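You operate a simulated robot arm through the tools that you are given. There is no shell and no other tool. Be economical: measure what you need, move in short steps, check, and stop when the job is done.

The job below is to be done with a simulated two-armed robot. You get a single attempt, and the scene is never put back.

Task
Measure the disc in the gauge and put it in the tray for its width.
Fine: Switch the gauge on, close the yellow slide block, press hold and open the block again; leave the gauge on and the other discs where they are.

The check looks at the end state, three seconds after you hand in, the way a careful person would. Anything else that was tipped, shoved, dropped, spilled or broken makes it a failure.

Robot
Two 7-joint arms with two-finger parallel grippers on one trunk that stands fixed in place. Base frame: the origin is at the foot of the trunk, x ahead of it, y to its left, z up. Units: mm, rad, N and s.
The left shoulder is at [70, 177, 1195], the right one opposite. Payload 3.43 kg a hand.
The TCP of each hand is the grasp point between the finger pads, 30 mm short of the fingertips. In the tool frame z runs along the fingers and y along their closing line. The gripper opens to 94 mm. The fingers are 28 mm wide and 10 mm thick; the gripper's body (50 by 96 mm) begins 55 mm behind the TCP.
Orientation is told as [roll, pitch, yaw] about the base's x, y, z axes, in that order, counted from this pose: with the fingers straight down and closing along the base's y, the tool's x points along the base's -x, its y along +y and its z along -z.

Tools
- The arms move only by the tool send_rows. It takes "left_targets", "right_targets" or both (then of equal length, played together; a hand with none holds still); each is a list of rows, each a list of 7 numbers: the gripper command, from -1 (fully open) to 1 (shut), values between in proportion, then the shift along the tool's x, y, z in mm, then the turn, a rotation vector about the tool's x, y, z in rad. In form: [[hand, dx, dy, dz, rx, ry, rz], ...]. A call has 1 to 8 rows; each row shifts and turns the commanded pose from where the row before left it, along the tool's axes as they then stand. A row lasts 0.2 s, in which the tool goes at most 50 mm and 0.15 rad; a call with a longer step from one row to the next is refused whole, and so is a gripper value outside its range. A pose out of reach is approached as far as the arm can. The call stops where the force on the tool passes 40 N (or 10 N more than at its start, if that is more) or the arm is blocked; 0.2 s more then pass. The fingers move at their own pace (about 153 mm/s each) and stop on an object; they squeeze with about 32 N. The grip force told is the motor's: it shows also when the fingers shut on nothing. Time passes only in rows, and 0.2 s behind the last, so rows that do not move let the fingers close. The reply holds the time, the measured pose of the TCP, the force on the tool along the base axes, the opening and the grip force, in the units named above and with some noise, with the torque about the TCP (base axes, N m) and any sound that the robot's microphone picked up, and new pictures: "pictures" is both (left out), scene, wrist or none (wrist: the cameras of the hands that moved).
- Cameras (640 x 400 px; columns grow to the right, rows downward): "scene" is now at [119.9, 42, 1496.7]; the picture's right is [0.48, -0.87, 0.00], its down [-0.61, -0.34, -0.72] and it looks along [0.63, 0.35, -0.70] (base axes); focal length 334 px, centre (320, 200). "left" rides on the left gripper at [76, -14, -103] in its tool frame; the picture's right is [0.18, 0.98, 0.00], its down [-0.75, 0.14, -0.64] and it looks along [-0.63, 0.12, 0.77] (tool axes); focal length 243 px, centre (320, 200). "right" rides on the right gripper at [76, 14, -103] in its tool frame; the picture's right is [-0.18, 0.98, 0.00], its down [-0.75, -0.14, -0.64] and it looks along [-0.63, -0.12, 0.77] (tool axes); focal length 243 px, centre (320, 200). There is no depth. A picture from a camera that has moved, and an enlarged one, comes with that camera's place and axes in the base frame and with its lens.
- lift_body(by): slides the trunk up (or, below 0, down) by that many mm; the arms and the scene camera ride with it, the base frame stays. It gives what a move gives, with no picture.
- head_to(pan, tilt): turns the head with the scene camera to pan (to the left, within 1.501 rad either way) and tilt (down, from -0.506 to 1.204), counted from straight ahead of the robot. It gives what a move gives, and a new picture of the scene camera.
- enlarge(camera, box): a new picture of the part [left, top, right, bottom] of that camera's present view, enlarged. It takes no simulated time.
- sign_off(): hands the job in; it is judged then, once.

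Go step by step. Nothing tells you positions but the pictures and the camera data: compare them with the known pose of the tool, close in by small moves and look again before you grip or let go. The budget is 120 turns and 200 pictures, counting those below and the enlarged ones. Unless the task says otherwise, let go and move clear before handing in, and close with one line.

The tools are called after "Call:" as name(argument=value, ...) on one line, values as JSON. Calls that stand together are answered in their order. send_rows: Moves the arms, as the interface text tells. Its arguments: {"type":"object","properties":{"left_targets":{"type":"array"},"right_targets":{"type":"array"},"pictures":{"type":"string","enum":["both","scene","wrist","none"]}},"required":[]} The other tools are called the same way: lift_body (by) slides the trunk up or down; head_to (pan, tilt) turns the head that bears the scene camera; enlarge (camera, box) takes an enlarged picture of a part of a camera's view; sign_off () hands the job in.

At the start:

```text
t: 0.0
left_eef_pos: [336.7, 482.8, 1223.2]
left_tool_rot: [0.002, -0.001, 0.0]
left_ft_force: [0.5, 0.2, -0.5]
left_ft_torque: [0.02, -0.02, 0.0]
left_gripper_width: 94.0
left_grip_force: 0.0
right_eef_pos: [356.5, 30.7, 1192.7]
right_tool_rot: [0.0, 0.0, -0.001]
right_ft_force: [-0.2, 0.4, -0.1]
right_ft_torque: [-0.02, 0.02, 0.04]
right_gripper_width: 93.9
right_grip_force: 0.1
trunk travel left (down, up): [-775.0, 65.0]
head pan, tilt: [0.506, 0.773]
```

scene: 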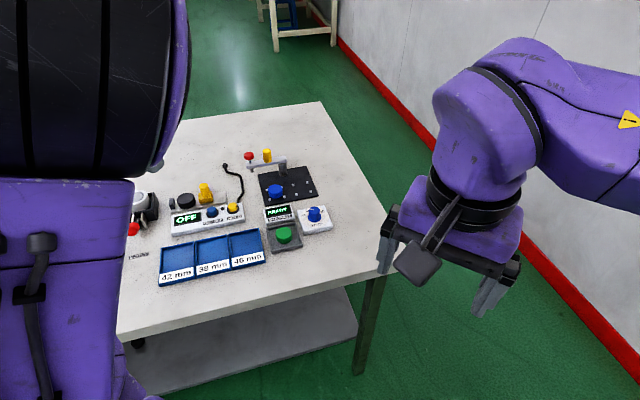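
right: 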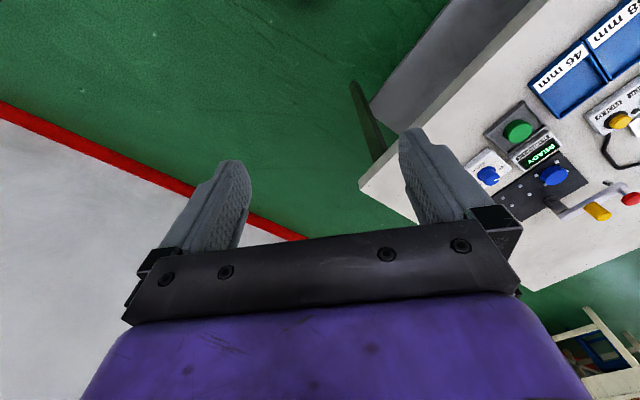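
left: 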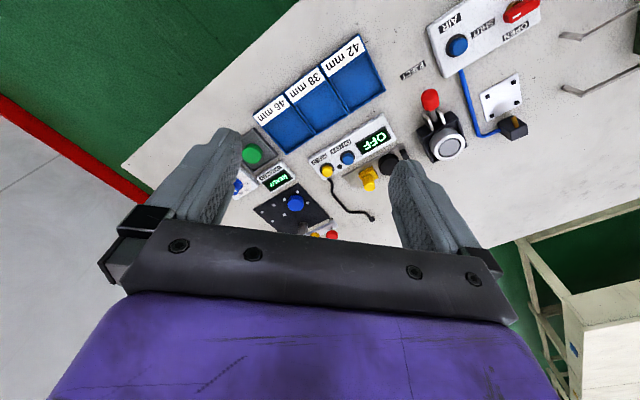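

I see a table with a gauge (OFF display, blue and yellow buttons, yellow slide block), three trays labelled 42/38/46 mm, and other stations. I'll look closer first.

Call:
enlarge(camera="scene", box=[120, 140, 340, 290])

Call:
enlarge(camera="left", box=[220, 20, 480, 250])

```text
2.67 times, centred on (230, 215) of scene
camera zoom: at [119.9, 42.0, 1496.7], right [0.48, -0.87, 0.0], down [-0.61, -0.34, -0.72], along [0.63, 0.35, -0.7], focal length 890 px, centre (560, 160)
```

zoom: 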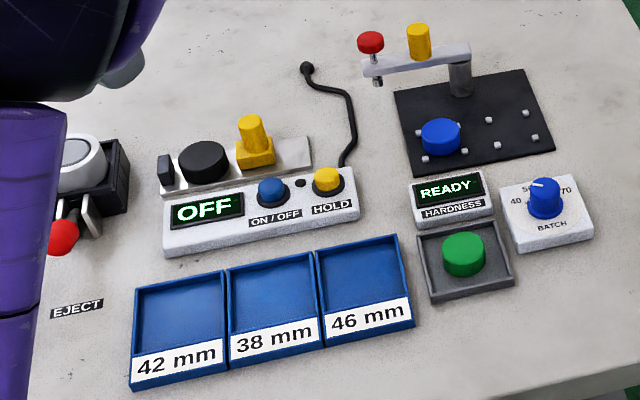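

```text
1.74 times, centred on (350, 135) of left
camera zoom: at [259.6, 467.0, 1327.0], right [-0.18, 0.98, 0.0], down [0.75, 0.14, 0.64], along [0.63, 0.12, -0.77], focal length 422 px, centre (268, 313)
```

zoom: 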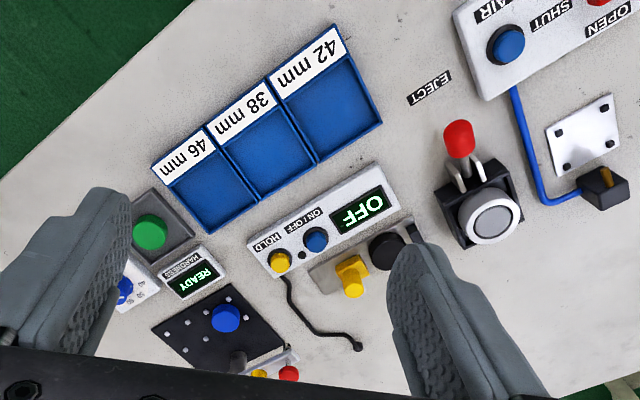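

The table top seems to be near z≈845 with the gauge around (500, 580), turned 45°. I bring the left hand toward it for a better look, turning it to yaw +45°.

Call:
send_rows(left_targets=[[-1, -15, 10, 33, 0, 0, 0], [-1, -15, 10, 33, 0, 0, 0], [-1, -15, 10, 33, 0, 0, 0], [-1, -15, 10, 33, 0, 0, 0], [-1, 0, 0, 0, 0, 0, -0.13], [-1, 0, 0, 0, 0, 0, -0.13], [-1, 0, 0, 0, 0, 0, -0.13], [-1, 0, 0, 0, 0, 0, -0.13]])

```text
t: 1.8
left_eef_pos: [394.3, 521.3, 1091.5]
left_tool_rot: [-0.001, -0.001, 0.523]
left_ft_force: [-0.3, 1.0, -0.3]
left_ft_torque: [0.04, 0.02, -0.02]
left_gripper_width: 94.0
left_grip_force: 0.1
right_eef_pos: [357.2, 29.7, 1193.1]
right_tool_rot: [0.0, -0.001, 0.001]
right_ft_force: [-0.2, 0.0, -0.2]
right_ft_torque: [-0.01, 0.02, -0.01]
right_gripper_width: 94.0
right_grip_force: 0.1
trunk travel left (down, up): [-775.0, 65.0]
head pan, tilt: [0.506, 0.773]
camera scene: at [119.7, 41.6, 1496.8], right [0.48, -0.87, 0.0], down [-0.61, -0.34, -0.72], along [0.63, 0.35, -0.7], focal length 334 px, centre (320, 200)
camera left: at [335.7, 470.7, 1195.9], right [-0.65, 0.76, 0.0], down [0.58, 0.5, 0.64], along [0.49, 0.42, -0.77], focal length 243 px, centre (320, 200)
```

scene: 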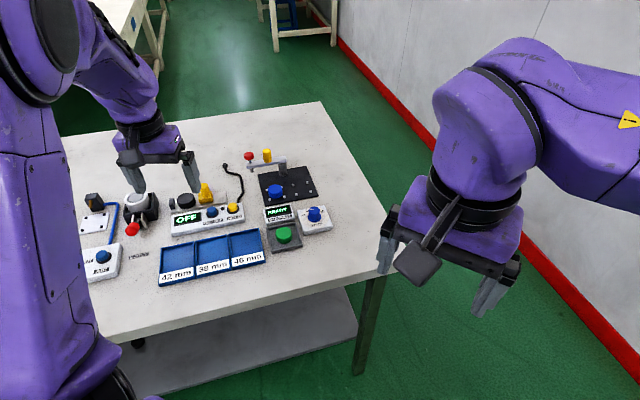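
left: 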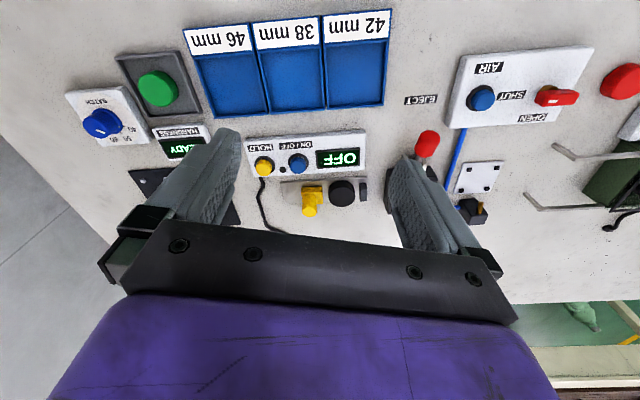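

The rail runs along (-1,1)/√2, so yaw 0.785 aligns the tool with it; the ON button is near (510, 574, 869). I finish the turn, shut the fingers and approach above it.

Call:
send_rows(left_targets=[[1, 0, 0, 0, 0, 0, -0.13], [1, 0, 0, 0, 0, 0, -0.132], [1, -18, -11, 28, 0, 0, 0], [1, -18, -11, 28, 0, 0, 0], [1, -18, -11, 28, 0, 0, 0], [1, -18, -11, 28, 0, 0, 0]])

```text
t: 3.2
left_eef_pos: [478.7, 541.9, 978.5]
left_tool_rot: [0.0, 0.0, 0.782]
left_ft_force: [0.1, 0.4, 0.8]
left_ft_torque: [0.01, 0.02, 0.01]
left_gripper_width: 0.0
left_grip_force: 31.5
right_eef_pos: [359.1, 32.0, 1192.8]
right_tool_rot: [-0.001, 0.001, 0.0]
right_ft_force: [1.0, 0.2, 0.3]
right_ft_torque: [-0.02, 0.0, -0.01]
right_gripper_width: 93.6
right_grip_force: 0.1
trunk travel left (down, up): [-775.0, 65.0]
head pan, tilt: [0.506, 0.773]
camera scene: at [121.9, 43.7, 1496.5], right [0.48, -0.87, 0.0], down [-0.61, -0.34, -0.71], along [0.62, 0.35, -0.7], focal length 334 px, centre (320, 200)
camera left: at [434.3, 478.6, 1083.1], right [-0.82, 0.57, 0.0], down [0.44, 0.63, 0.64], along [0.36, 0.53, -0.77], focal length 243 px, centre (320, 200)
```

scene: 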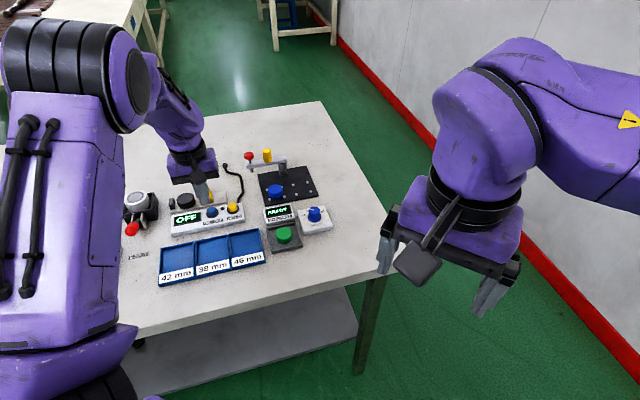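
left: 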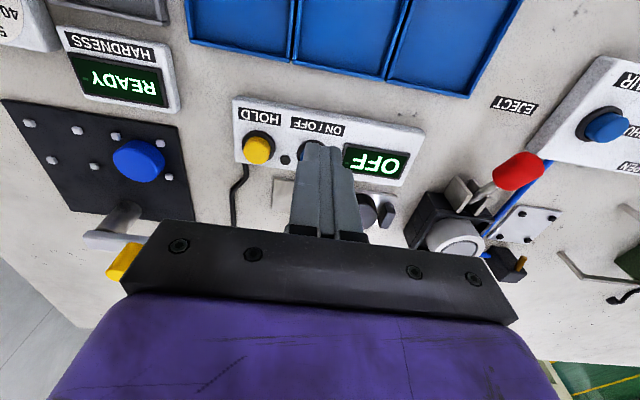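

The ON button reckons to about (509, 575, 870). I move the shut fingertips over it at a tip height around 900.

Call:
send_rows(left_targets=[[1, -22, 1, 0, 0, 0, 0], [1, -23, 1, 0, 0, 0, 0], [1, 0, 0, 25, 0, 0, 0], [1, 0, 0, 20, 0, 0, 0]])

Call:
enlarge(camera="scene", box=[130, 150, 290, 250])

```text
t: 4.2
left_eef_pos: [507.0, 575.6, 934.0]
left_tool_rot: [-0.001, 0.001, 0.781]
left_ft_force: [0.6, -0.6, -0.7]
left_ft_torque: [-0.01, 0.0, -0.03]
left_gripper_width: 0.4
left_grip_force: 32.2
right_eef_pos: [358.2, 30.7, 1194.0]
right_tool_rot: [-0.001, 0.001, -0.001]
right_ft_force: [-1.0, 0.2, 0.5]
right_ft_torque: [0.01, 0.01, 0.0]
right_gripper_width: 94.0
right_grip_force: 0.0
trunk travel left (down, up): [-775.0, 65.0]
head pan, tilt: [0.506, 0.773]
camera scene: at [120.5, 42.7, 1496.7], right [0.48, -0.87, 0.0], down [-0.61, -0.34, -0.72], along [0.63, 0.35, -0.7], focal length 334 px, centre (320, 200)
camera left: at [463.8, 511.1, 1038.9], right [-0.82, 0.57, 0.0], down [0.44, 0.63, 0.64], along [0.36, 0.53, -0.77], focal length 243 px, centre (320, 200)
```

scene: 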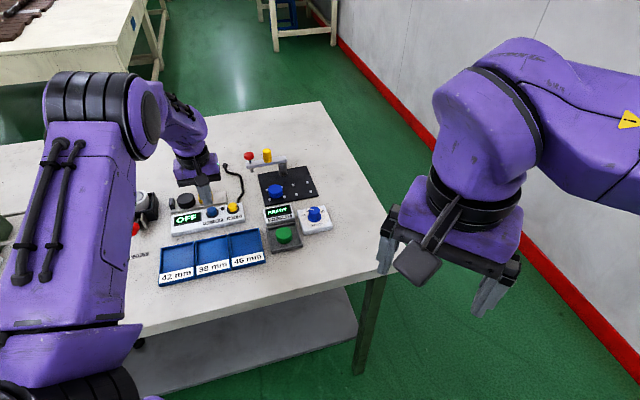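
left: 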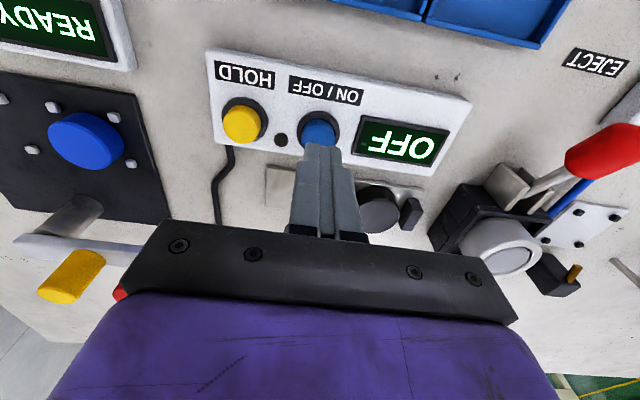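

```text
4.00 times, centred on (210, 200) of scene
camera zoom: at [120.5, 42.7, 1496.7], right [0.48, -0.87, 0.0], down [-0.61, -0.34, -0.72], along [0.63, 0.35, -0.7], focal length 1335 px, centre (760, 200)
```

zoom: 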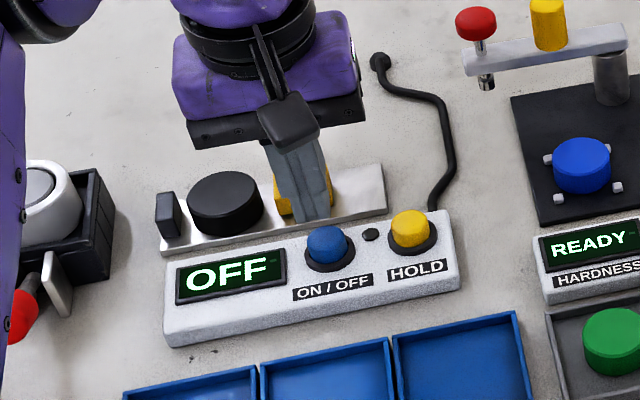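

The tip is nearly over the blue button; a small correction, then I lower toward it in small steps.

Call:
send_rows(left_targets=[[1, 4, -3, 6, 0, 0, 0], [1, 0, 0, 6, 0, 0, 0], [1, 0, 0, 5, 0, 0, 0], [1, 0, 0, 4, 0, 0, 0]], pictures="wrist")

Call:
enlarge(camera="scene", box=[160, 170, 260, 240])

```text
t: 5.2
left_eef_pos: [507.9, 568.7, 912.8]
left_tool_rot: [0.0, 0.0, 0.781]
left_ft_force: [-1.0, -1.4, 0.8]
left_ft_torque: [-0.01, 0.0, 0.0]
left_gripper_width: 0.0
left_grip_force: 31.9
right_eef_pos: [357.7, 30.1, 1193.8]
right_tool_rot: [-0.001, 0.0, 0.001]
right_ft_force: [-0.2, 0.3, 0.2]
right_ft_torque: [-0.03, 0.02, -0.02]
right_gripper_width: 93.9
right_grip_force: 0.0
trunk travel left (down, up): [-775.0, 65.0]
head pan, tilt: [0.506, 0.773]
camera left: at [463.5, 505.6, 1016.8], right [-0.82, 0.57, 0.0], down [0.44, 0.63, 0.64], along [0.37, 0.53, -0.77], focal length 243 px, centre (320, 200)
```

left: 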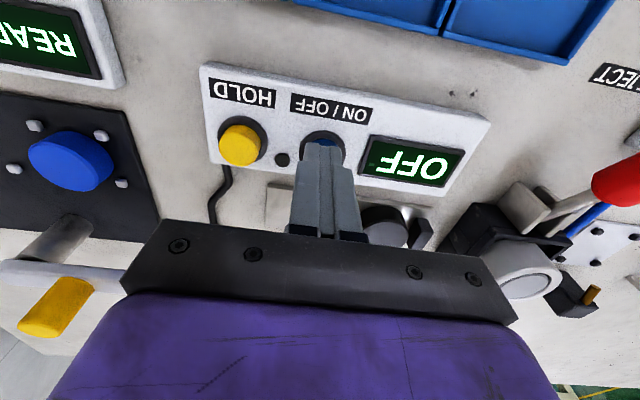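

```text
5.71 times, centred on (210, 205) of scene
camera zoom: at [119.8, 41.9, 1496.8], right [0.48, -0.87, 0.0], down [-0.61, -0.34, -0.72], along [0.63, 0.35, -0.7], focal length 1907 px, centre (949, 171)
```

zoom: 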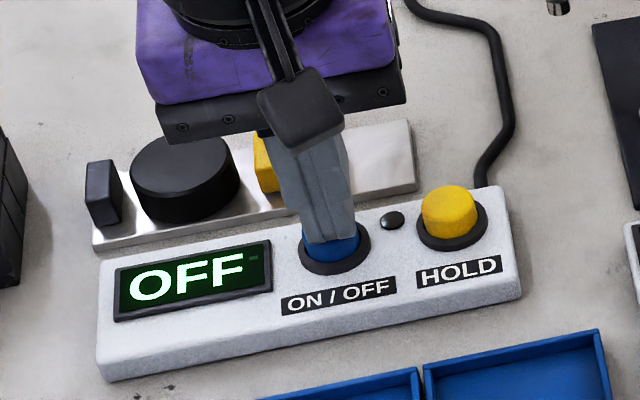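

The tip sits just over the button. I press gently in 2–3 mm steps.

Call:
send_rows(left_targets=[[1, 0, 0, 3, 0, 0, 0], [1, 0, 0, 3, 0, 0, 0], [1, 0, 0, 3, 0, 0, 0]], pictures="wrist")

Call:
enlarge(camera="scene", box=[160, 170, 260, 240])

```text
t: 6.0
left_eef_pos: [507.7, 569.5, 905.7]
left_tool_rot: [0.0, -0.007, 0.781]
left_ft_force: [1.6, 3.4, 13.1]
left_ft_torque: [0.12, -0.07, 0.02]
left_gripper_width: 0.2
left_grip_force: 32.0
right_eef_pos: [355.9, 28.8, 1193.3]
right_tool_rot: [0.002, 0.0, 0.001]
right_ft_force: [0.2, 0.3, 0.5]
right_ft_torque: [0.01, -0.01, -0.02]
right_gripper_width: 93.9
right_grip_force: 0.1
trunk travel left (down, up): [-775.0, 65.0]
head pan, tilt: [0.506, 0.773]
heard: click
camera left: at [463.1, 505.3, 1009.9], right [-0.82, 0.57, 0.0], down [0.43, 0.63, 0.65], along [0.37, 0.53, -0.76], focal length 243 px, centre (320, 200)
```

left: 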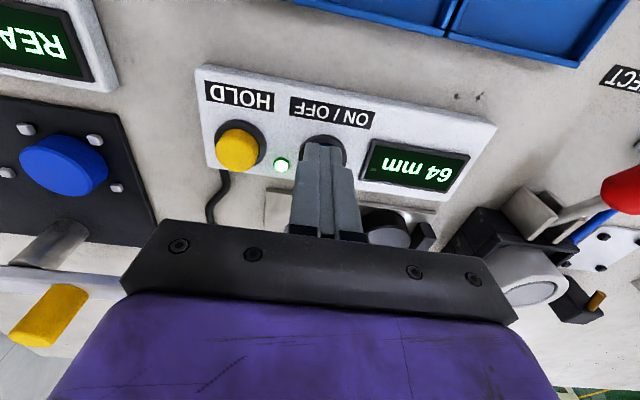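

```text
5.71 times, centred on (210, 205) of scene
camera zoom: at [118.2, 41.0, 1497.2], right [0.48, -0.87, 0.0], down [-0.61, -0.34, -0.72], along [0.63, 0.35, -0.7], focal length 1907 px, centre (949, 171)
```

zoom: 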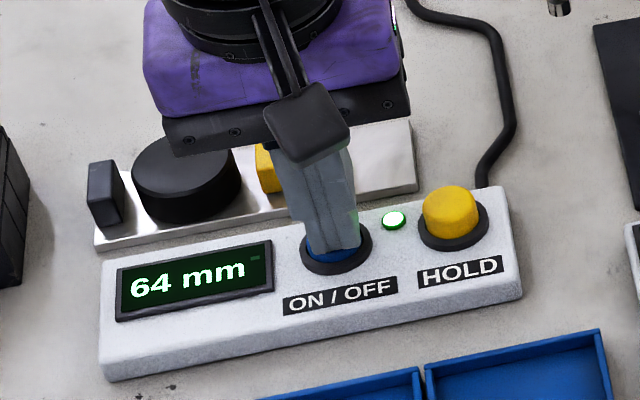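

The gauge is on and reads 64 mm (jaws open). I lift straight up and back off a bit to view the slide block.

Call:
send_rows(left_targets=[[1, 0, 0, -25, 0, 0, 0], [1, 0, 0, -40, 0, 0, 0], [0, 25, 0, -25, 0, 0, 0], [0, 25, 0, 0, 0, 0, 0]], pictures="wrist")

Call:
enlarge(camera="scene", box=[160, 150, 260, 220])

```text
t: 7.0
left_eef_pos: [473.8, 533.4, 995.1]
left_tool_rot: [0.0, -0.002, 0.782]
left_ft_force: [-1.1, -0.6, 0.7]
left_ft_torque: [0.03, 0.0, 0.0]
left_gripper_width: 47.0
left_grip_force: 0.0
right_eef_pos: [356.5, 29.3, 1193.3]
right_tool_rot: [0.002, -0.002, -0.001]
right_ft_force: [-0.2, -0.3, 0.4]
right_ft_torque: [-0.02, -0.04, 0.01]
right_gripper_width: 94.2
right_grip_force: 0.1
trunk travel left (down, up): [-775.0, 65.0]
head pan, tilt: [0.506, 0.773]
camera left: at [429.3, 469.5, 1098.0], right [-0.82, 0.57, 0.0], down [0.43, 0.63, 0.64], along [0.37, 0.53, -0.77], focal length 243 px, centre (320, 200)
```

left: 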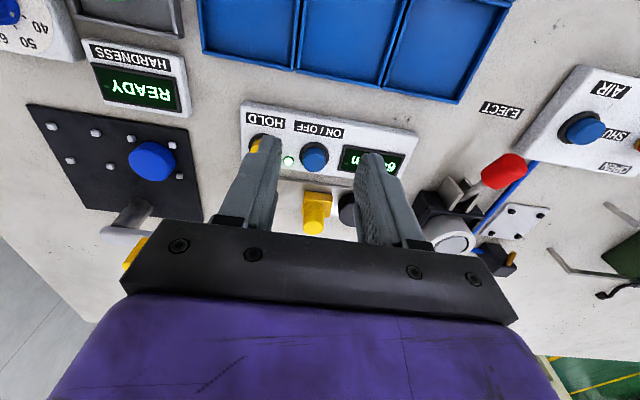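

```text
5.71 times, centred on (210, 185) of scene
camera zoom: at [119.2, 41.2, 1496.8], right [0.48, -0.87, 0.0], down [-0.61, -0.34, -0.72], along [0.63, 0.35, -0.7], focal length 1907 px, centre (949, 286)
```

zoom: 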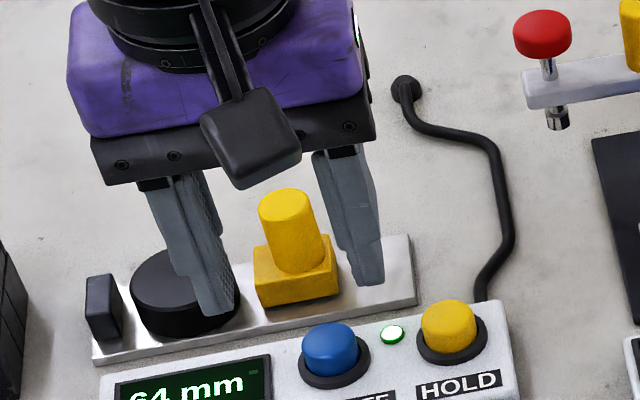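

The slide block's knob top triangulates to (550, 629, 908), Ø≈25 mm, and the black disc's top is near (512, 667, 873). I hover over the knob with the fingers half open.

Call:
send_rows(left_targets=[[-0.2, -40, 4, 0, 0, 0, 0], [-0.2, -40, 5, 0, 0, 0, 0], [-0.2, -41, 5, 0, 0, 0, 0], [-0.2, 0, 0, 25, 0, 0, 0]], pictures="wrist")

Call:
enlarge(camera="scene", box=[160, 150, 260, 220])

```text
t: 8.0
left_eef_pos: [549.4, 629.4, 968.4]
left_tool_rot: [0.001, -0.001, 0.782]
left_ft_force: [-0.1, -0.4, -0.8]
left_ft_torque: [-0.02, 0.0, 0.01]
left_gripper_width: 56.4
left_grip_force: 0.1
right_eef_pos: [356.7, 31.6, 1193.8]
right_tool_rot: [0.0, 0.001, 0.0]
right_ft_force: [-0.2, 0.2, -0.3]
right_ft_torque: [0.03, -0.01, 0.0]
right_gripper_width: 94.0
right_grip_force: 0.1
trunk travel left (down, up): [-775.0, 65.0]
head pan, tilt: [0.506, 0.773]
camera left: at [505.3, 566.0, 1072.9], right [-0.82, 0.57, 0.0], down [0.44, 0.63, 0.64], along [0.36, 0.53, -0.77], focal length 243 px, centre (320, 200)
```

left: 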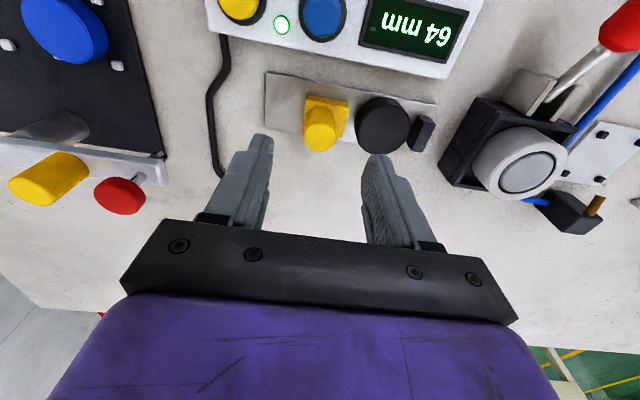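

```text
5.71 times, centred on (210, 185) of scene
camera zoom: at [120.2, 42.6, 1496.7], right [0.48, -0.87, 0.0], down [-0.61, -0.34, -0.72], along [0.63, 0.35, -0.7], focal length 1907 px, centre (949, 286)
```

zoom: 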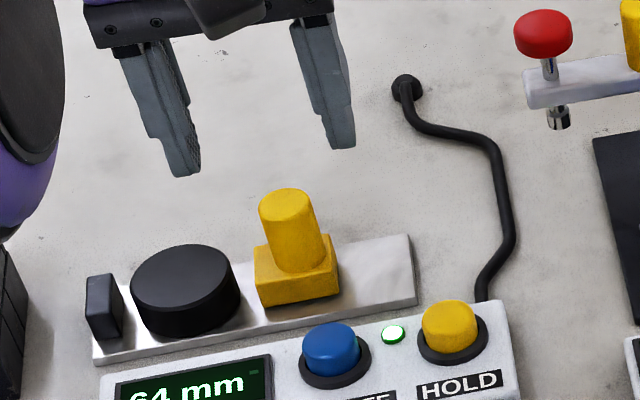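

The knob lies straight below between the fingers. I descend so the tips stay above the disc top (TCP z≈911), then look before gripping.

Call:
send_rows(left_targets=[[-0.2, -2, 0, 20, 0, 0, 0], [-0.2, 0, 0, 20, 0, 0, 0], [-0.2, 0, 0, 14, 0, 0, 0]], pictures="wrist")

Call:
enlarge(camera="scene", box=[160, 150, 260, 220])

```text
t: 8.8
left_eef_pos: [549.6, 628.9, 915.5]
left_tool_rot: [0.0, -0.001, 0.783]
left_ft_force: [0.1, 0.9, 0.6]
left_ft_torque: [0.03, -0.02, 0.01]
left_gripper_width: 56.4
left_grip_force: 0.0
right_eef_pos: [356.8, 30.6, 1193.3]
right_tool_rot: [-0.001, 0.0, -0.001]
right_ft_force: [0.1, 0.1, 0.0]
right_ft_torque: [0.01, -0.03, 0.03]
right_gripper_width: 94.0
right_grip_force: 0.0
trunk travel left (down, up): [-775.0, 65.0]
head pan, tilt: [0.506, 0.773]
camera left: at [506.2, 567.4, 1019.2], right [-0.82, 0.57, 0.0], down [0.43, 0.63, 0.64], along [0.37, 0.53, -0.77], focal length 243 px, centre (320, 200)
```

left: 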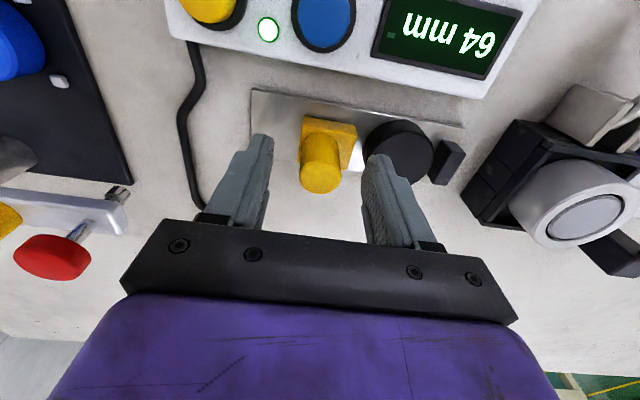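

```text
5.71 times, centred on (210, 185) of scene
camera zoom: at [119.9, 41.9, 1496.8], right [0.48, -0.87, 0.0], down [-0.61, -0.34, -0.72], along [0.63, 0.35, -0.7], focal length 1907 px, centre (949, 286)
```

zoom: 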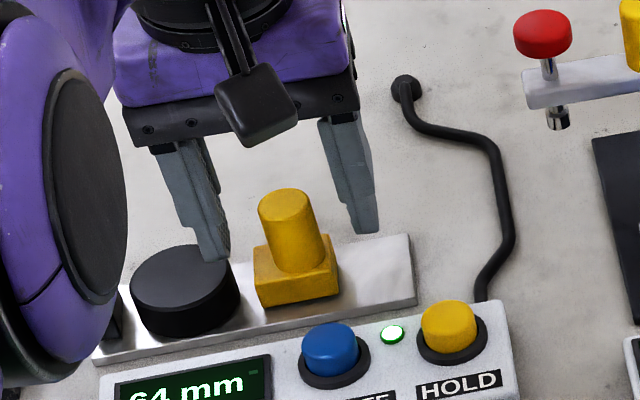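

The knob is centred between the fingers with the tips just above the disc level. I close on it.

Call:
send_rows(left_targets=[[-0.2, 0, 0, 3, 0, 0, 0], [0.3, 0, 0, 0, 0, 0, 0], [0.6, 0, 0, 0, 0, 0, 0], [0.6, 0, 0, 0, 0, 0, 0]], pictures="wrist")

Call:
enlarge(camera="scene", box=[160, 150, 260, 220])

```text
t: 9.8
left_eef_pos: [549.5, 630.7, 912.5]
left_tool_rot: [0.0, -0.002, 0.781]
left_ft_force: [-1.3, 0.9, -0.3]
left_ft_torque: [-0.01, -0.67, 0.0]
left_gripper_width: 23.5
left_grip_force: 45.0
right_eef_pos: [356.5, 30.5, 1193.9]
right_tool_rot: [-0.002, 0.001, 0.0]
right_ft_force: [0.1, -0.5, 0.3]
right_ft_torque: [-0.02, -0.02, 0.02]
right_gripper_width: 94.0
right_grip_force: 0.0
trunk travel left (down, up): [-775.0, 65.0]
head pan, tilt: [0.506, 0.773]
camera left: at [505.9, 567.2, 1016.0], right [-0.82, 0.57, 0.0], down [0.43, 0.63, 0.64], along [0.37, 0.53, -0.77], focal length 243 px, centre (320, 200)
```

left: 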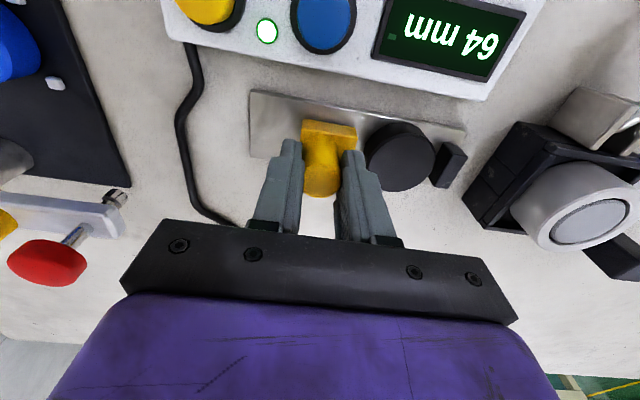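

```text
5.71 times, centred on (210, 185) of scene
camera zoom: at [119.8, 42.3, 1496.7], right [0.48, -0.87, 0.0], down [-0.61, -0.34, -0.72], along [0.63, 0.35, -0.7], focal length 1907 px, centre (949, 286)
```

zoom: 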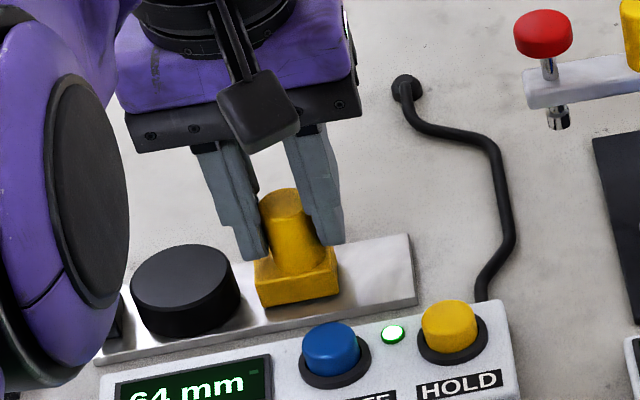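

Gripped (23.5 mm). I slide the block along +tool y toward the disc.

Call:
send_rows(left_targets=[[0.6, 0, 5, 0, 0, 0, 0], [0.6, 0, 5, 0, 0, 0, 0], [0.6, 0, 4, 0, 0, 0, 0]], pictures="wrist")

Call:
enlarge(camera="scene", box=[160, 150, 260, 220])

```text
t: 10.6
left_eef_pos: [539.3, 640.1, 912.2]
left_tool_rot: [0.001, 0.001, 0.783]
left_ft_force: [1.5, 1.8, -1.2]
left_ft_torque: [-0.32, -0.69, -0.23]
left_gripper_width: 23.7
left_grip_force: 45.2
right_eef_pos: [357.5, 32.1, 1192.4]
right_tool_rot: [-0.001, -0.001, -0.001]
right_ft_force: [0.3, -0.2, -0.1]
right_ft_torque: [0.03, 0.03, -0.02]
right_gripper_width: 94.0
right_grip_force: 0.0
trunk travel left (down, up): [-775.0, 65.0]
head pan, tilt: [0.506, 0.773]
camera left: at [496.0, 577.3, 1016.1], right [-0.82, 0.57, 0.0], down [0.44, 0.63, 0.64], along [0.36, 0.53, -0.77], focal length 243 px, centre (320, 200)
```

left: 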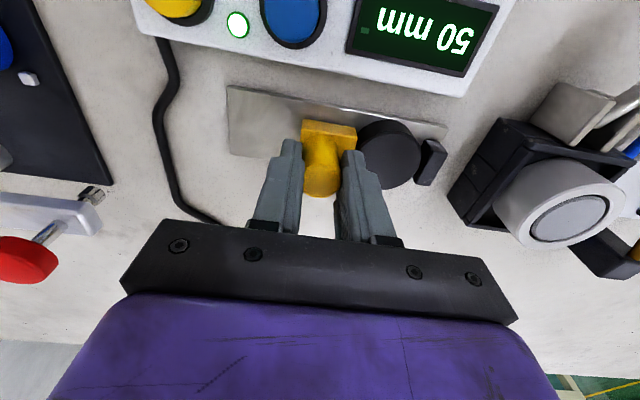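

```text
5.71 times, centred on (210, 185) of scene
camera zoom: at [120.3, 42.8, 1496.7], right [0.48, -0.87, 0.0], down [-0.61, -0.34, -0.72], along [0.63, 0.35, -0.7], focal length 1907 px, centre (949, 286)
```

zoom: 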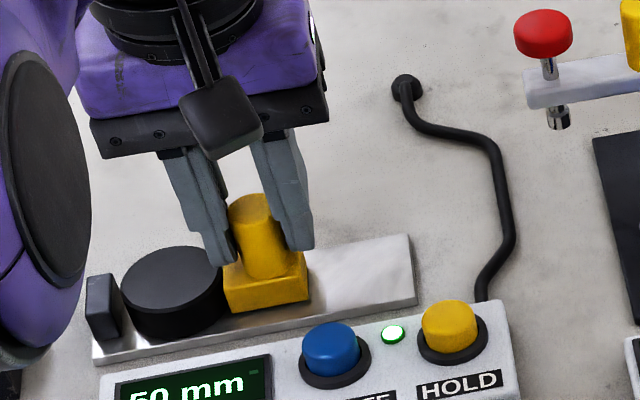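

It reads 50 mm and the disc is being nudged to the jaw. I go on in small steps until it stalls.

Call:
send_rows(left_targets=[[0.6, 0, 2, 0, 0, 0, 0], [0.6, 0, 2, 0, 0, 0, 0], [0.6, 0, 2, 0, 0, 0, 0]], pictures="wrist")

Call:
enlarge(camera="scene", box=[160, 150, 260, 220])

```text
t: 11.4
left_eef_pos: [537.1, 644.9, 913.0]
left_tool_rot: [0.001, -0.002, 0.781]
left_ft_force: [3.3, -2.9, 1.5]
left_ft_torque: [-1.22, 0.31, 0.14]
left_gripper_width: 23.7
left_grip_force: 44.8
right_eef_pos: [358.0, 30.5, 1193.5]
right_tool_rot: [0.0, 0.003, 0.0]
right_ft_force: [-0.8, 0.2, 0.3]
right_ft_torque: [-0.02, 0.0, 0.0]
right_gripper_width: 94.0
right_grip_force: 0.0
trunk travel left (down, up): [-775.0, 65.0]
head pan, tilt: [0.506, 0.773]
camera left: at [493.0, 580.1, 1016.0], right [-0.82, 0.57, 0.0], down [0.44, 0.63, 0.64], along [0.37, 0.53, -0.77], focal length 243 px, centre (320, 200)
```

left: 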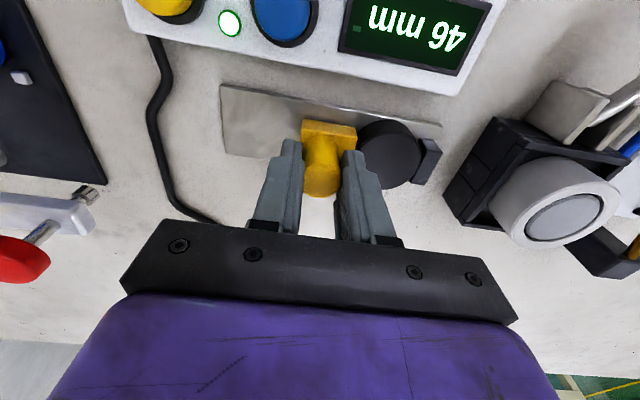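

```text
5.71 times, centred on (210, 185) of scene
camera zoom: at [120.7, 41.4, 1496.7], right [0.48, -0.87, 0.0], down [-0.61, -0.34, -0.72], along [0.63, 0.35, -0.7], focal length 1907 px, centre (949, 286)
```

zoom: 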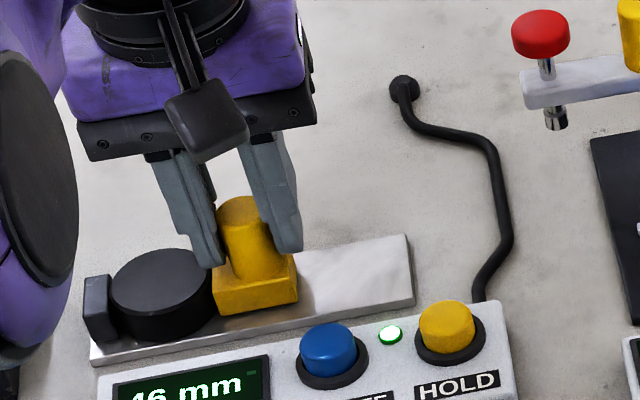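

It reads 46 mm with force building. I push 2 mm more to confirm it is fully closed.

Call:
send_rows(left_targets=[[0.6, 0, 1.5, 0, 0, 0, 0], [0.6, 0, 1.5, 0, 0, 0, 0]], pictures="wrist")

```text
t: 12.0
left_eef_pos: [536.2, 644.6, 911.7]
left_tool_rot: [0.0, -0.002, 0.78]
left_ft_force: [5.6, -8.5, 0.3]
left_ft_torque: [-1.03, -0.09, 0.04]
left_gripper_width: 23.8
left_grip_force: 45.4
right_eef_pos: [358.8, 28.0, 1191.6]
right_tool_rot: [0.0, 0.002, -0.002]
right_ft_force: [-0.6, 0.0, 0.4]
right_ft_torque: [0.02, -0.01, 0.03]
right_gripper_width: 93.7
right_grip_force: 0.0
trunk travel left (down, up): [-775.0, 65.0]
head pan, tilt: [0.506, 0.773]
camera left: at [492.7, 580.4, 1016.0], right [-0.82, 0.57, 0.0], down [0.44, 0.63, 0.64], along [0.37, 0.53, -0.77], focal length 243 px, centre (320, 200)
```

left: 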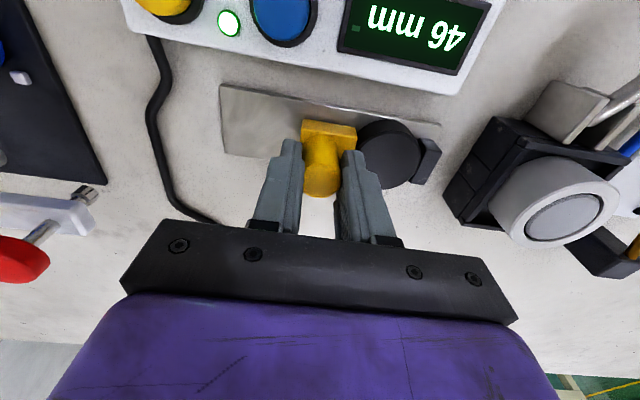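

Stalled firmly at 46 mm. I release, lift and move over to the HOLD button near (547, 532).

Call:
send_rows(left_targets=[[0, 0, 0, 0, 0, 0, 0], [0, 0, 0, 0, 0, 0, 0], [0, 0, 0, -30, 0, 0, 0], [0, 0, 0, -30, 0, 0, 0], [1, 35, 0, 0, 0, 0, 0], [1, 30, -30, 0, 0, 0, 0], [1, 10, -30, 0, 0, 0, 0], [1, 0, -26, 0, 0, 0, 0]], pictures="wrist")

Call:
enlarge(camera="scene", box=[160, 160, 260, 230])

```text
t: 13.8
left_eef_pos: [539.4, 533.4, 971.4]
left_tool_rot: [-0.001, -0.003, 0.783]
left_ft_force: [0.2, 0.4, 0.5]
left_ft_torque: [0.0, 0.0, -0.04]
left_gripper_width: 0.0
left_grip_force: 31.6
right_eef_pos: [357.5, 30.0, 1192.6]
right_tool_rot: [-0.001, 0.002, 0.0]
right_ft_force: [0.5, 0.2, -0.3]
right_ft_torque: [-0.01, 0.01, 0.01]
right_gripper_width: 94.2
right_grip_force: 0.0
trunk travel left (down, up): [-775.0, 65.0]
head pan, tilt: [0.506, 0.773]
camera left: at [495.6, 469.0, 1074.3], right [-0.82, 0.57, 0.0], down [0.43, 0.63, 0.64], along [0.36, 0.53, -0.77], focal length 243 px, centre (320, 200)
```

left: 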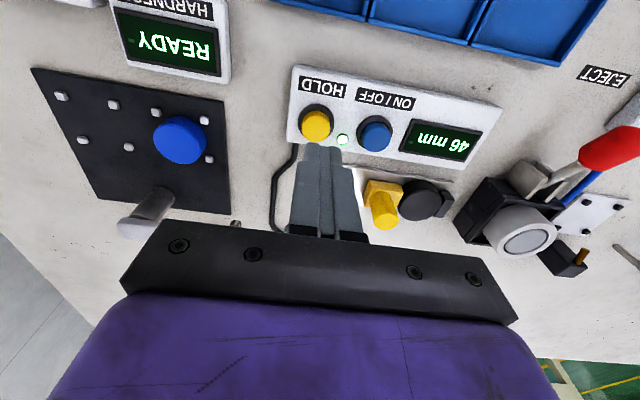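

```text
5.71 times, centred on (210, 195) of scene
camera zoom: at [120.6, 41.6, 1496.7], right [0.48, -0.87, 0.0], down [-0.61, -0.34, -0.72], along [0.63, 0.35, -0.7], focal length 1907 px, centre (949, 229)
```

zoom: 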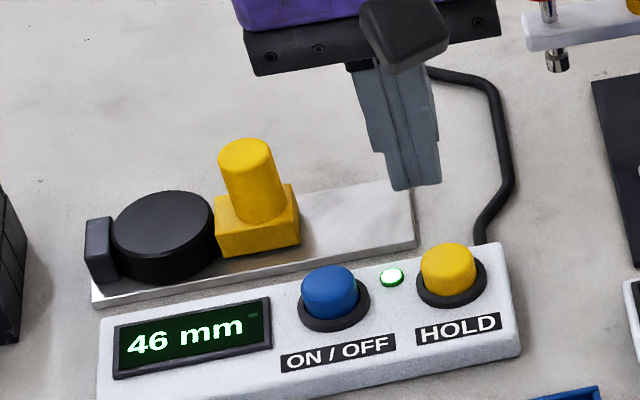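

The reading stays 46 mm after release. HOLD is almost straight below; a 3 mm shift, then descend.

Call:
send_rows(left_targets=[[1, 0, -4, 20, 0, 0, 0], [1, 0, 0, 20, 0, 0, 0], [1, 0, 0, 16, 0, 0, 0]], pictures="wrist")

Call:
enlarge(camera="scene", box=[160, 160, 260, 230])

```text
t: 14.6
left_eef_pos: [543.0, 531.3, 915.3]
left_tool_rot: [0.0, -0.001, 0.782]
left_ft_force: [0.1, -0.1, -0.4]
left_ft_torque: [-0.02, -0.04, -0.02]
left_gripper_width: 0.0
left_grip_force: 32.2
right_eef_pos: [357.2, 31.2, 1192.5]
right_tool_rot: [0.002, -0.001, 0.0]
right_ft_force: [-0.8, -0.4, 0.3]
right_ft_torque: [0.0, -0.01, 0.01]
right_gripper_width: 94.1
right_grip_force: 0.1
trunk travel left (down, up): [-775.0, 65.0]
head pan, tilt: [0.506, 0.773]
camera left: at [498.6, 466.8, 1019.1], right [-0.82, 0.57, 0.0], down [0.44, 0.63, 0.64], along [0.37, 0.53, -0.77], focal length 243 px, centre (320, 200)
```

left: 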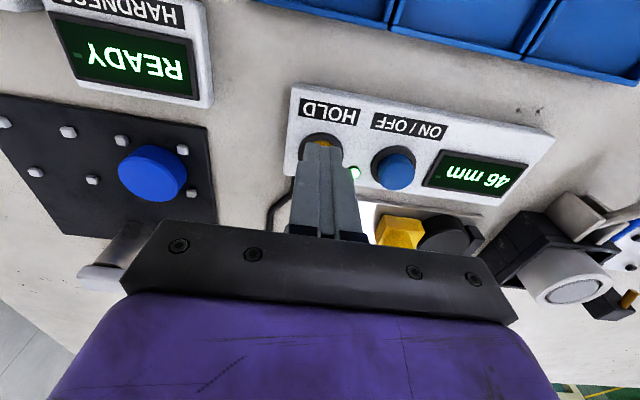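

```text
5.71 times, centred on (210, 195) of scene
camera zoom: at [120.0, 42.3, 1496.8], right [0.48, -0.87, 0.0], down [-0.61, -0.34, -0.72], along [0.63, 0.35, -0.7], focal length 1907 px, centre (949, 229)
```

zoom: 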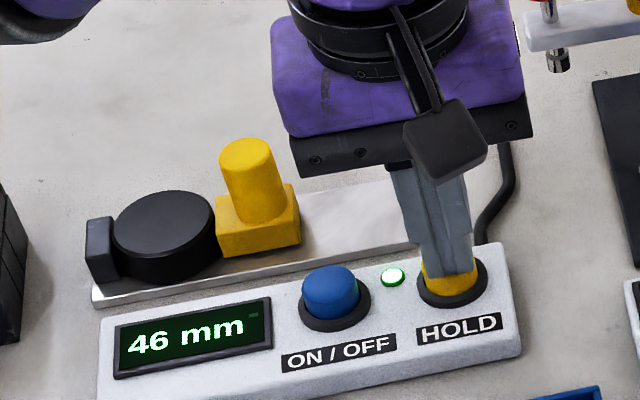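

Well aligned; I press HOLD in small steps.

Call:
send_rows(left_targets=[[1, 0, 0, 4, 0, 0, 0], [1, 0, 0, 3, 0, 0, 0], [1, 0, 0, 3, 0, 0, 0]], pictures="none")

Call:
enlarge(camera="scene", box=[160, 160, 260, 230])

```text
t: 15.4
left_eef_pos: [542.6, 530.5, 907.4]
left_tool_rot: [-0.001, -0.004, 0.782]
left_ft_force: [-0.9, 2.7, 4.6]
left_ft_torque: [0.09, 0.02, 0.03]
left_gripper_width: 0.1
left_grip_force: 32.2
right_eef_pos: [356.2, 29.9, 1192.3]
right_tool_rot: [0.0, -0.001, -0.001]
right_ft_force: [-0.5, -0.2, 0.1]
right_ft_torque: [-0.02, 0.01, -0.03]
right_gripper_width: 94.2
right_grip_force: 0.0
trunk travel left (down, up): [-775.0, 65.0]
head pan, tilt: [0.506, 0.773]
heard: click
```

```text
5.71 times, centred on (210, 195) of scene
camera zoom: at [118.5, 41.5, 1497.0], right [0.49, -0.87, 0.0], down [-0.61, -0.34, -0.72], along [0.63, 0.35, -0.7], focal length 1907 px, centre (949, 229)
```

zoom: 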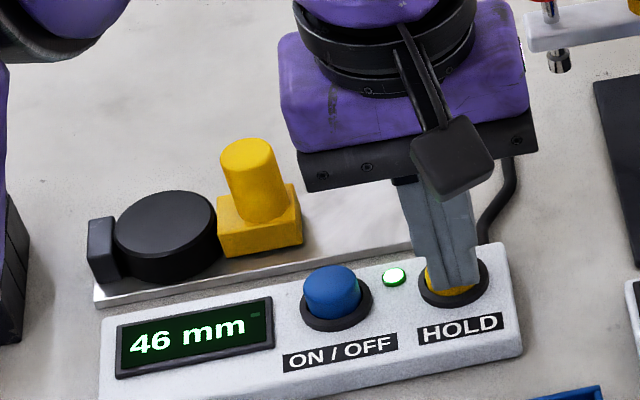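

A click was heard; whether it holds will show as I open the block. I lift and return over the knob.

Call:
send_rows(left_targets=[[1, 0, 0, -30, 0, 0, 0], [1, 0, 0, -35, 0, 0, 0], [0, 0, 35, 0, 0, 0, 0], [-0.1, -30, 30, 0, 0, 0, 0], [-0.1, -30, 20, 0, 0, 0, 0], [-0.1, -17, 0, 0, 0, 0, 0]], pictures="wrist")

Call:
enlarge(camera="scene", box=[160, 150, 260, 220])

```text
t: 16.8
left_eef_pos: [538.5, 645.4, 970.3]
left_tool_rot: [0.0, 0.0, 0.782]
left_ft_force: [0.6, 0.2, 1.3]
left_ft_torque: [0.0, -0.03, 0.01]
left_gripper_width: 52.0
left_grip_force: 0.0
right_eef_pos: [359.1, 31.2, 1193.0]
right_tool_rot: [-0.002, 0.003, 0.001]
right_ft_force: [0.6, 0.5, 0.4]
right_ft_torque: [0.05, -0.01, 0.0]
right_gripper_width: 93.7
right_grip_force: 0.1
trunk travel left (down, up): [-775.0, 65.0]
head pan, tilt: [0.506, 0.773]
camera left: at [494.7, 580.9, 1073.5], right [-0.82, 0.57, 0.0], down [0.44, 0.63, 0.64], along [0.36, 0.53, -0.77], focal length 243 px, centre (320, 200)
```

left: 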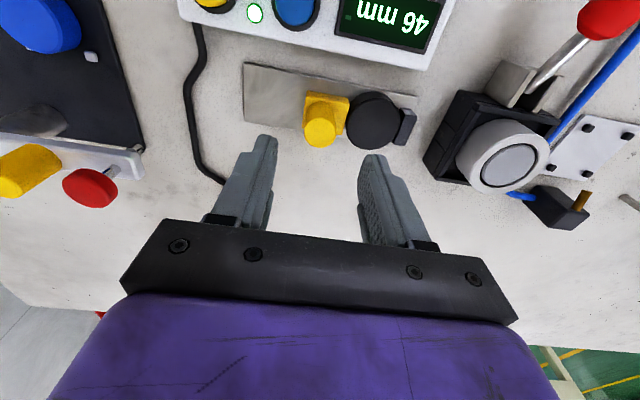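

```text
5.71 times, centred on (210, 185) of scene
camera zoom: at [120.7, 42.7, 1496.7], right [0.48, -0.87, 0.0], down [-0.61, -0.34, -0.71], along [0.63, 0.35, -0.7], focal length 1907 px, centre (949, 286)
```

zoom: 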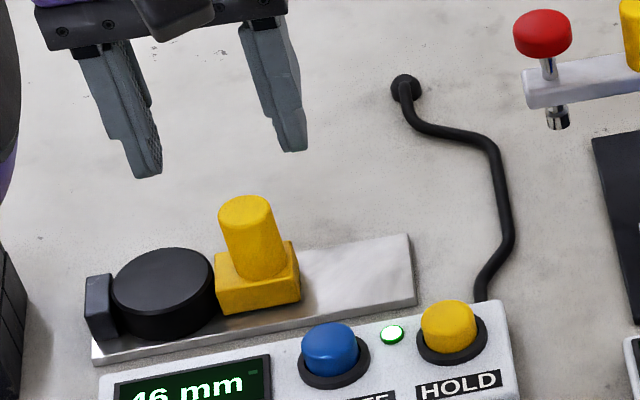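

The knob is straight below. I descend the same way and grip.

Call:
send_rows(left_targets=[[-0.1, 0, 0, 20, 0, 0, 0], [-0.1, 0, 0, 20, 0, 0, 0], [-0.1, 0, 0, 17, 0, 0, 0], [-0.1, 0, 0, 0, 0, 0, 0], [0.3, 0, 0, 0, 0, 0, 0], [0.6, 0, 0, 0, 0, 0, 0], [0.6, 0, 0, 0, 0, 0, 0]], pictures="wrist")

```text
t: 18.4
left_eef_pos: [538.2, 646.4, 912.4]
left_tool_rot: [-0.001, -0.003, 0.781]
left_ft_force: [-0.3, -2.2, -1.5]
left_ft_torque: [-0.23, -0.55, 0.0]
left_gripper_width: 23.6
left_grip_force: 45.2
right_eef_pos: [356.3, 30.9, 1193.9]
right_tool_rot: [0.0, 0.0, 0.0]
right_ft_force: [-0.2, 0.4, -1.1]
right_ft_torque: [0.02, -0.03, -0.04]
right_gripper_width: 94.0
right_grip_force: 0.0
trunk travel left (down, up): [-775.0, 65.0]
head pan, tilt: [0.506, 0.773]
camera left: at [494.7, 581.6, 1017.1], right [-0.82, 0.57, 0.0], down [0.44, 0.63, 0.64], along [0.37, 0.53, -0.77], focal length 243 px, centre (320, 200)
```

left: 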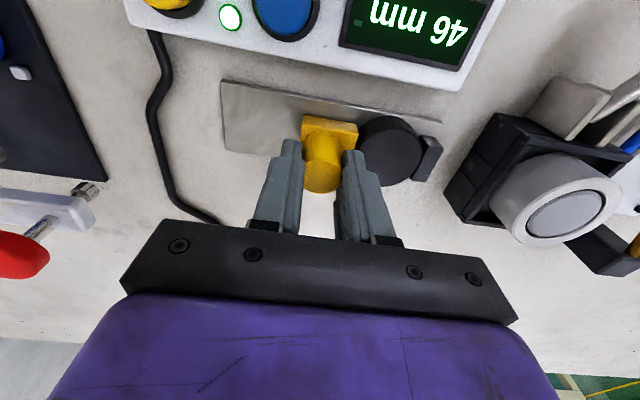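

Gripped. I slide the block back to its open position, about 19 mm.

Call:
send_rows(left_targets=[[0.6, 0, -4, 0, 0, 0, 0], [0.6, 0, -5, 0, 0, 0, 0], [0.6, 0, -5, 0, 0, 0, 0], [0.6, 0, -5, 0, 0, 0, 0]], pictures="wrist")

Call:
enlarge(camera="scene", box=[160, 160, 260, 230])

```text
t: 19.4
left_eef_pos: [551.9, 632.8, 913.5]
left_tool_rot: [0.0, 0.0, 0.782]
left_ft_force: [-5.0, -2.8, -5.3]
left_ft_torque: [0.35, -0.7, -0.05]
left_gripper_width: 23.5
left_grip_force: 45.3
right_eef_pos: [356.6, 31.0, 1193.2]
right_tool_rot: [0.001, 0.001, 0.0]
right_ft_force: [0.8, 0.5, -0.2]
right_ft_torque: [-0.01, 0.02, -0.02]
right_gripper_width: 94.1
right_grip_force: 0.1
trunk travel left (down, up): [-775.0, 65.0]
head pan, tilt: [0.506, 0.773]
camera left: at [507.6, 568.8, 1017.1], right [-0.82, 0.57, 0.0], down [0.44, 0.63, 0.64], along [0.36, 0.53, -0.77], focal length 243 px, centre (320, 200)
```

left: 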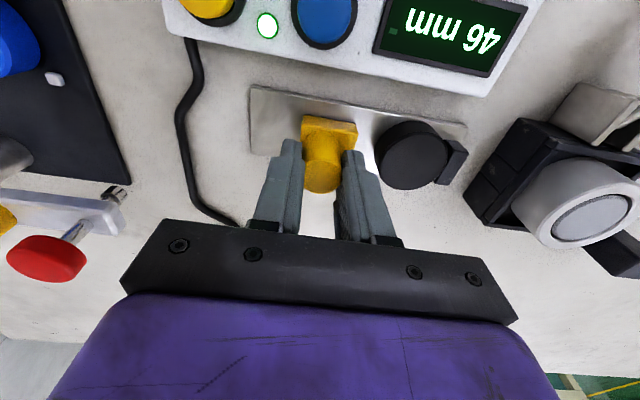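

```text
5.71 times, centred on (210, 195) of scene
camera zoom: at [119.3, 42.9, 1496.7], right [0.49, -0.87, 0.0], down [-0.61, -0.34, -0.72], along [0.63, 0.35, -0.7], focal length 1907 px, centre (949, 229)
```

zoom: 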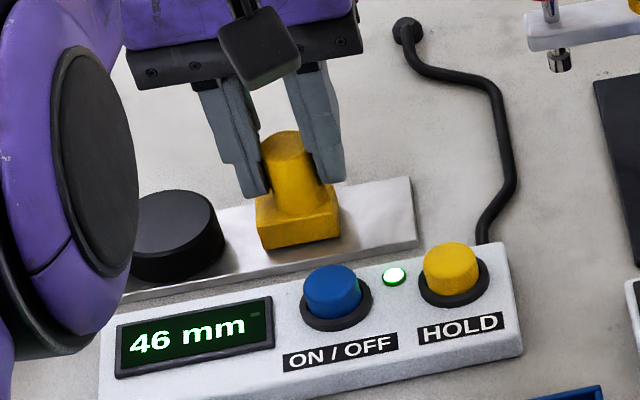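

HOLD works: the display stays 46 mm with the block open. I release, lift, and turn the hand 90° to grip the disc across the rail.

Call:
send_rows(left_targets=[[0, 0, 0, 0, 0, 0, 0], [0, 0, 0, 0, 0, 0, 0], [0, 0, 0, -30, 0, 0, 0], [0, 0, 0, -40, 0, 0, 0], [0, 0, 0, -20, 0, 0, 0.14], [0, 0, 0, 0, 0, 0, 0.14], [0, 0, 0, 0, 0, 0, 0.14], [0, 0, 0, 0, 0, 0, 0.14]], pictures="wrist")

Call:
enlarge(camera="scene", box=[160, 160, 260, 230])

```text
t: 21.2
left_eef_pos: [550.7, 631.8, 1005.1]
left_tool_rot: [0.002, -0.001, 0.217]
left_ft_force: [-0.2, -0.7, -0.1]
left_ft_torque: [0.02, -0.01, -0.01]
left_gripper_width: 47.0
left_grip_force: 0.1
right_eef_pos: [356.3, 31.1, 1193.0]
right_tool_rot: [0.001, 0.0, 0.001]
right_ft_force: [0.9, 0.0, 1.0]
right_ft_torque: [0.03, 0.0, 0.02]
right_gripper_width: 94.0
right_grip_force: 0.1
trunk travel left (down, up): [-775.0, 65.0]
head pan, tilt: [0.506, 0.773]
camera left: at [480.6, 601.0, 1108.3], right [-0.39, 0.92, 0.0], down [0.7, 0.3, 0.64], along [0.59, 0.25, -0.77], focal length 243 px, centre (320, 200)
```

left: 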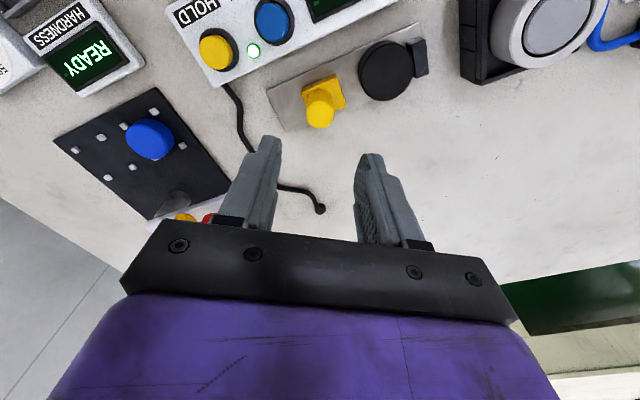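

```text
5.71 times, centred on (210, 195) of scene
camera zoom: at [119.9, 42.2, 1496.7], right [0.48, -0.87, 0.0], down [-0.61, -0.34, -0.72], along [0.63, 0.35, -0.7], focal length 1907 px, centre (949, 229)
```

zoom: 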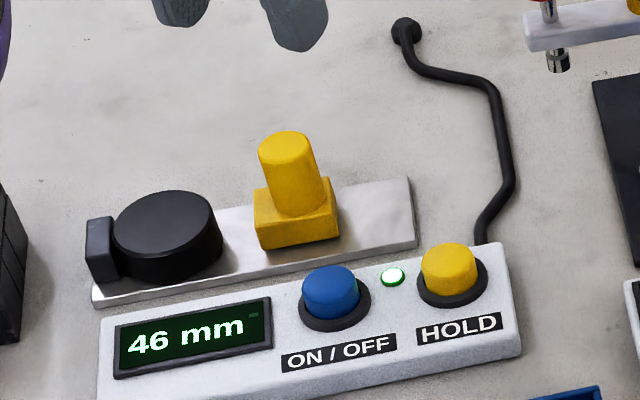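

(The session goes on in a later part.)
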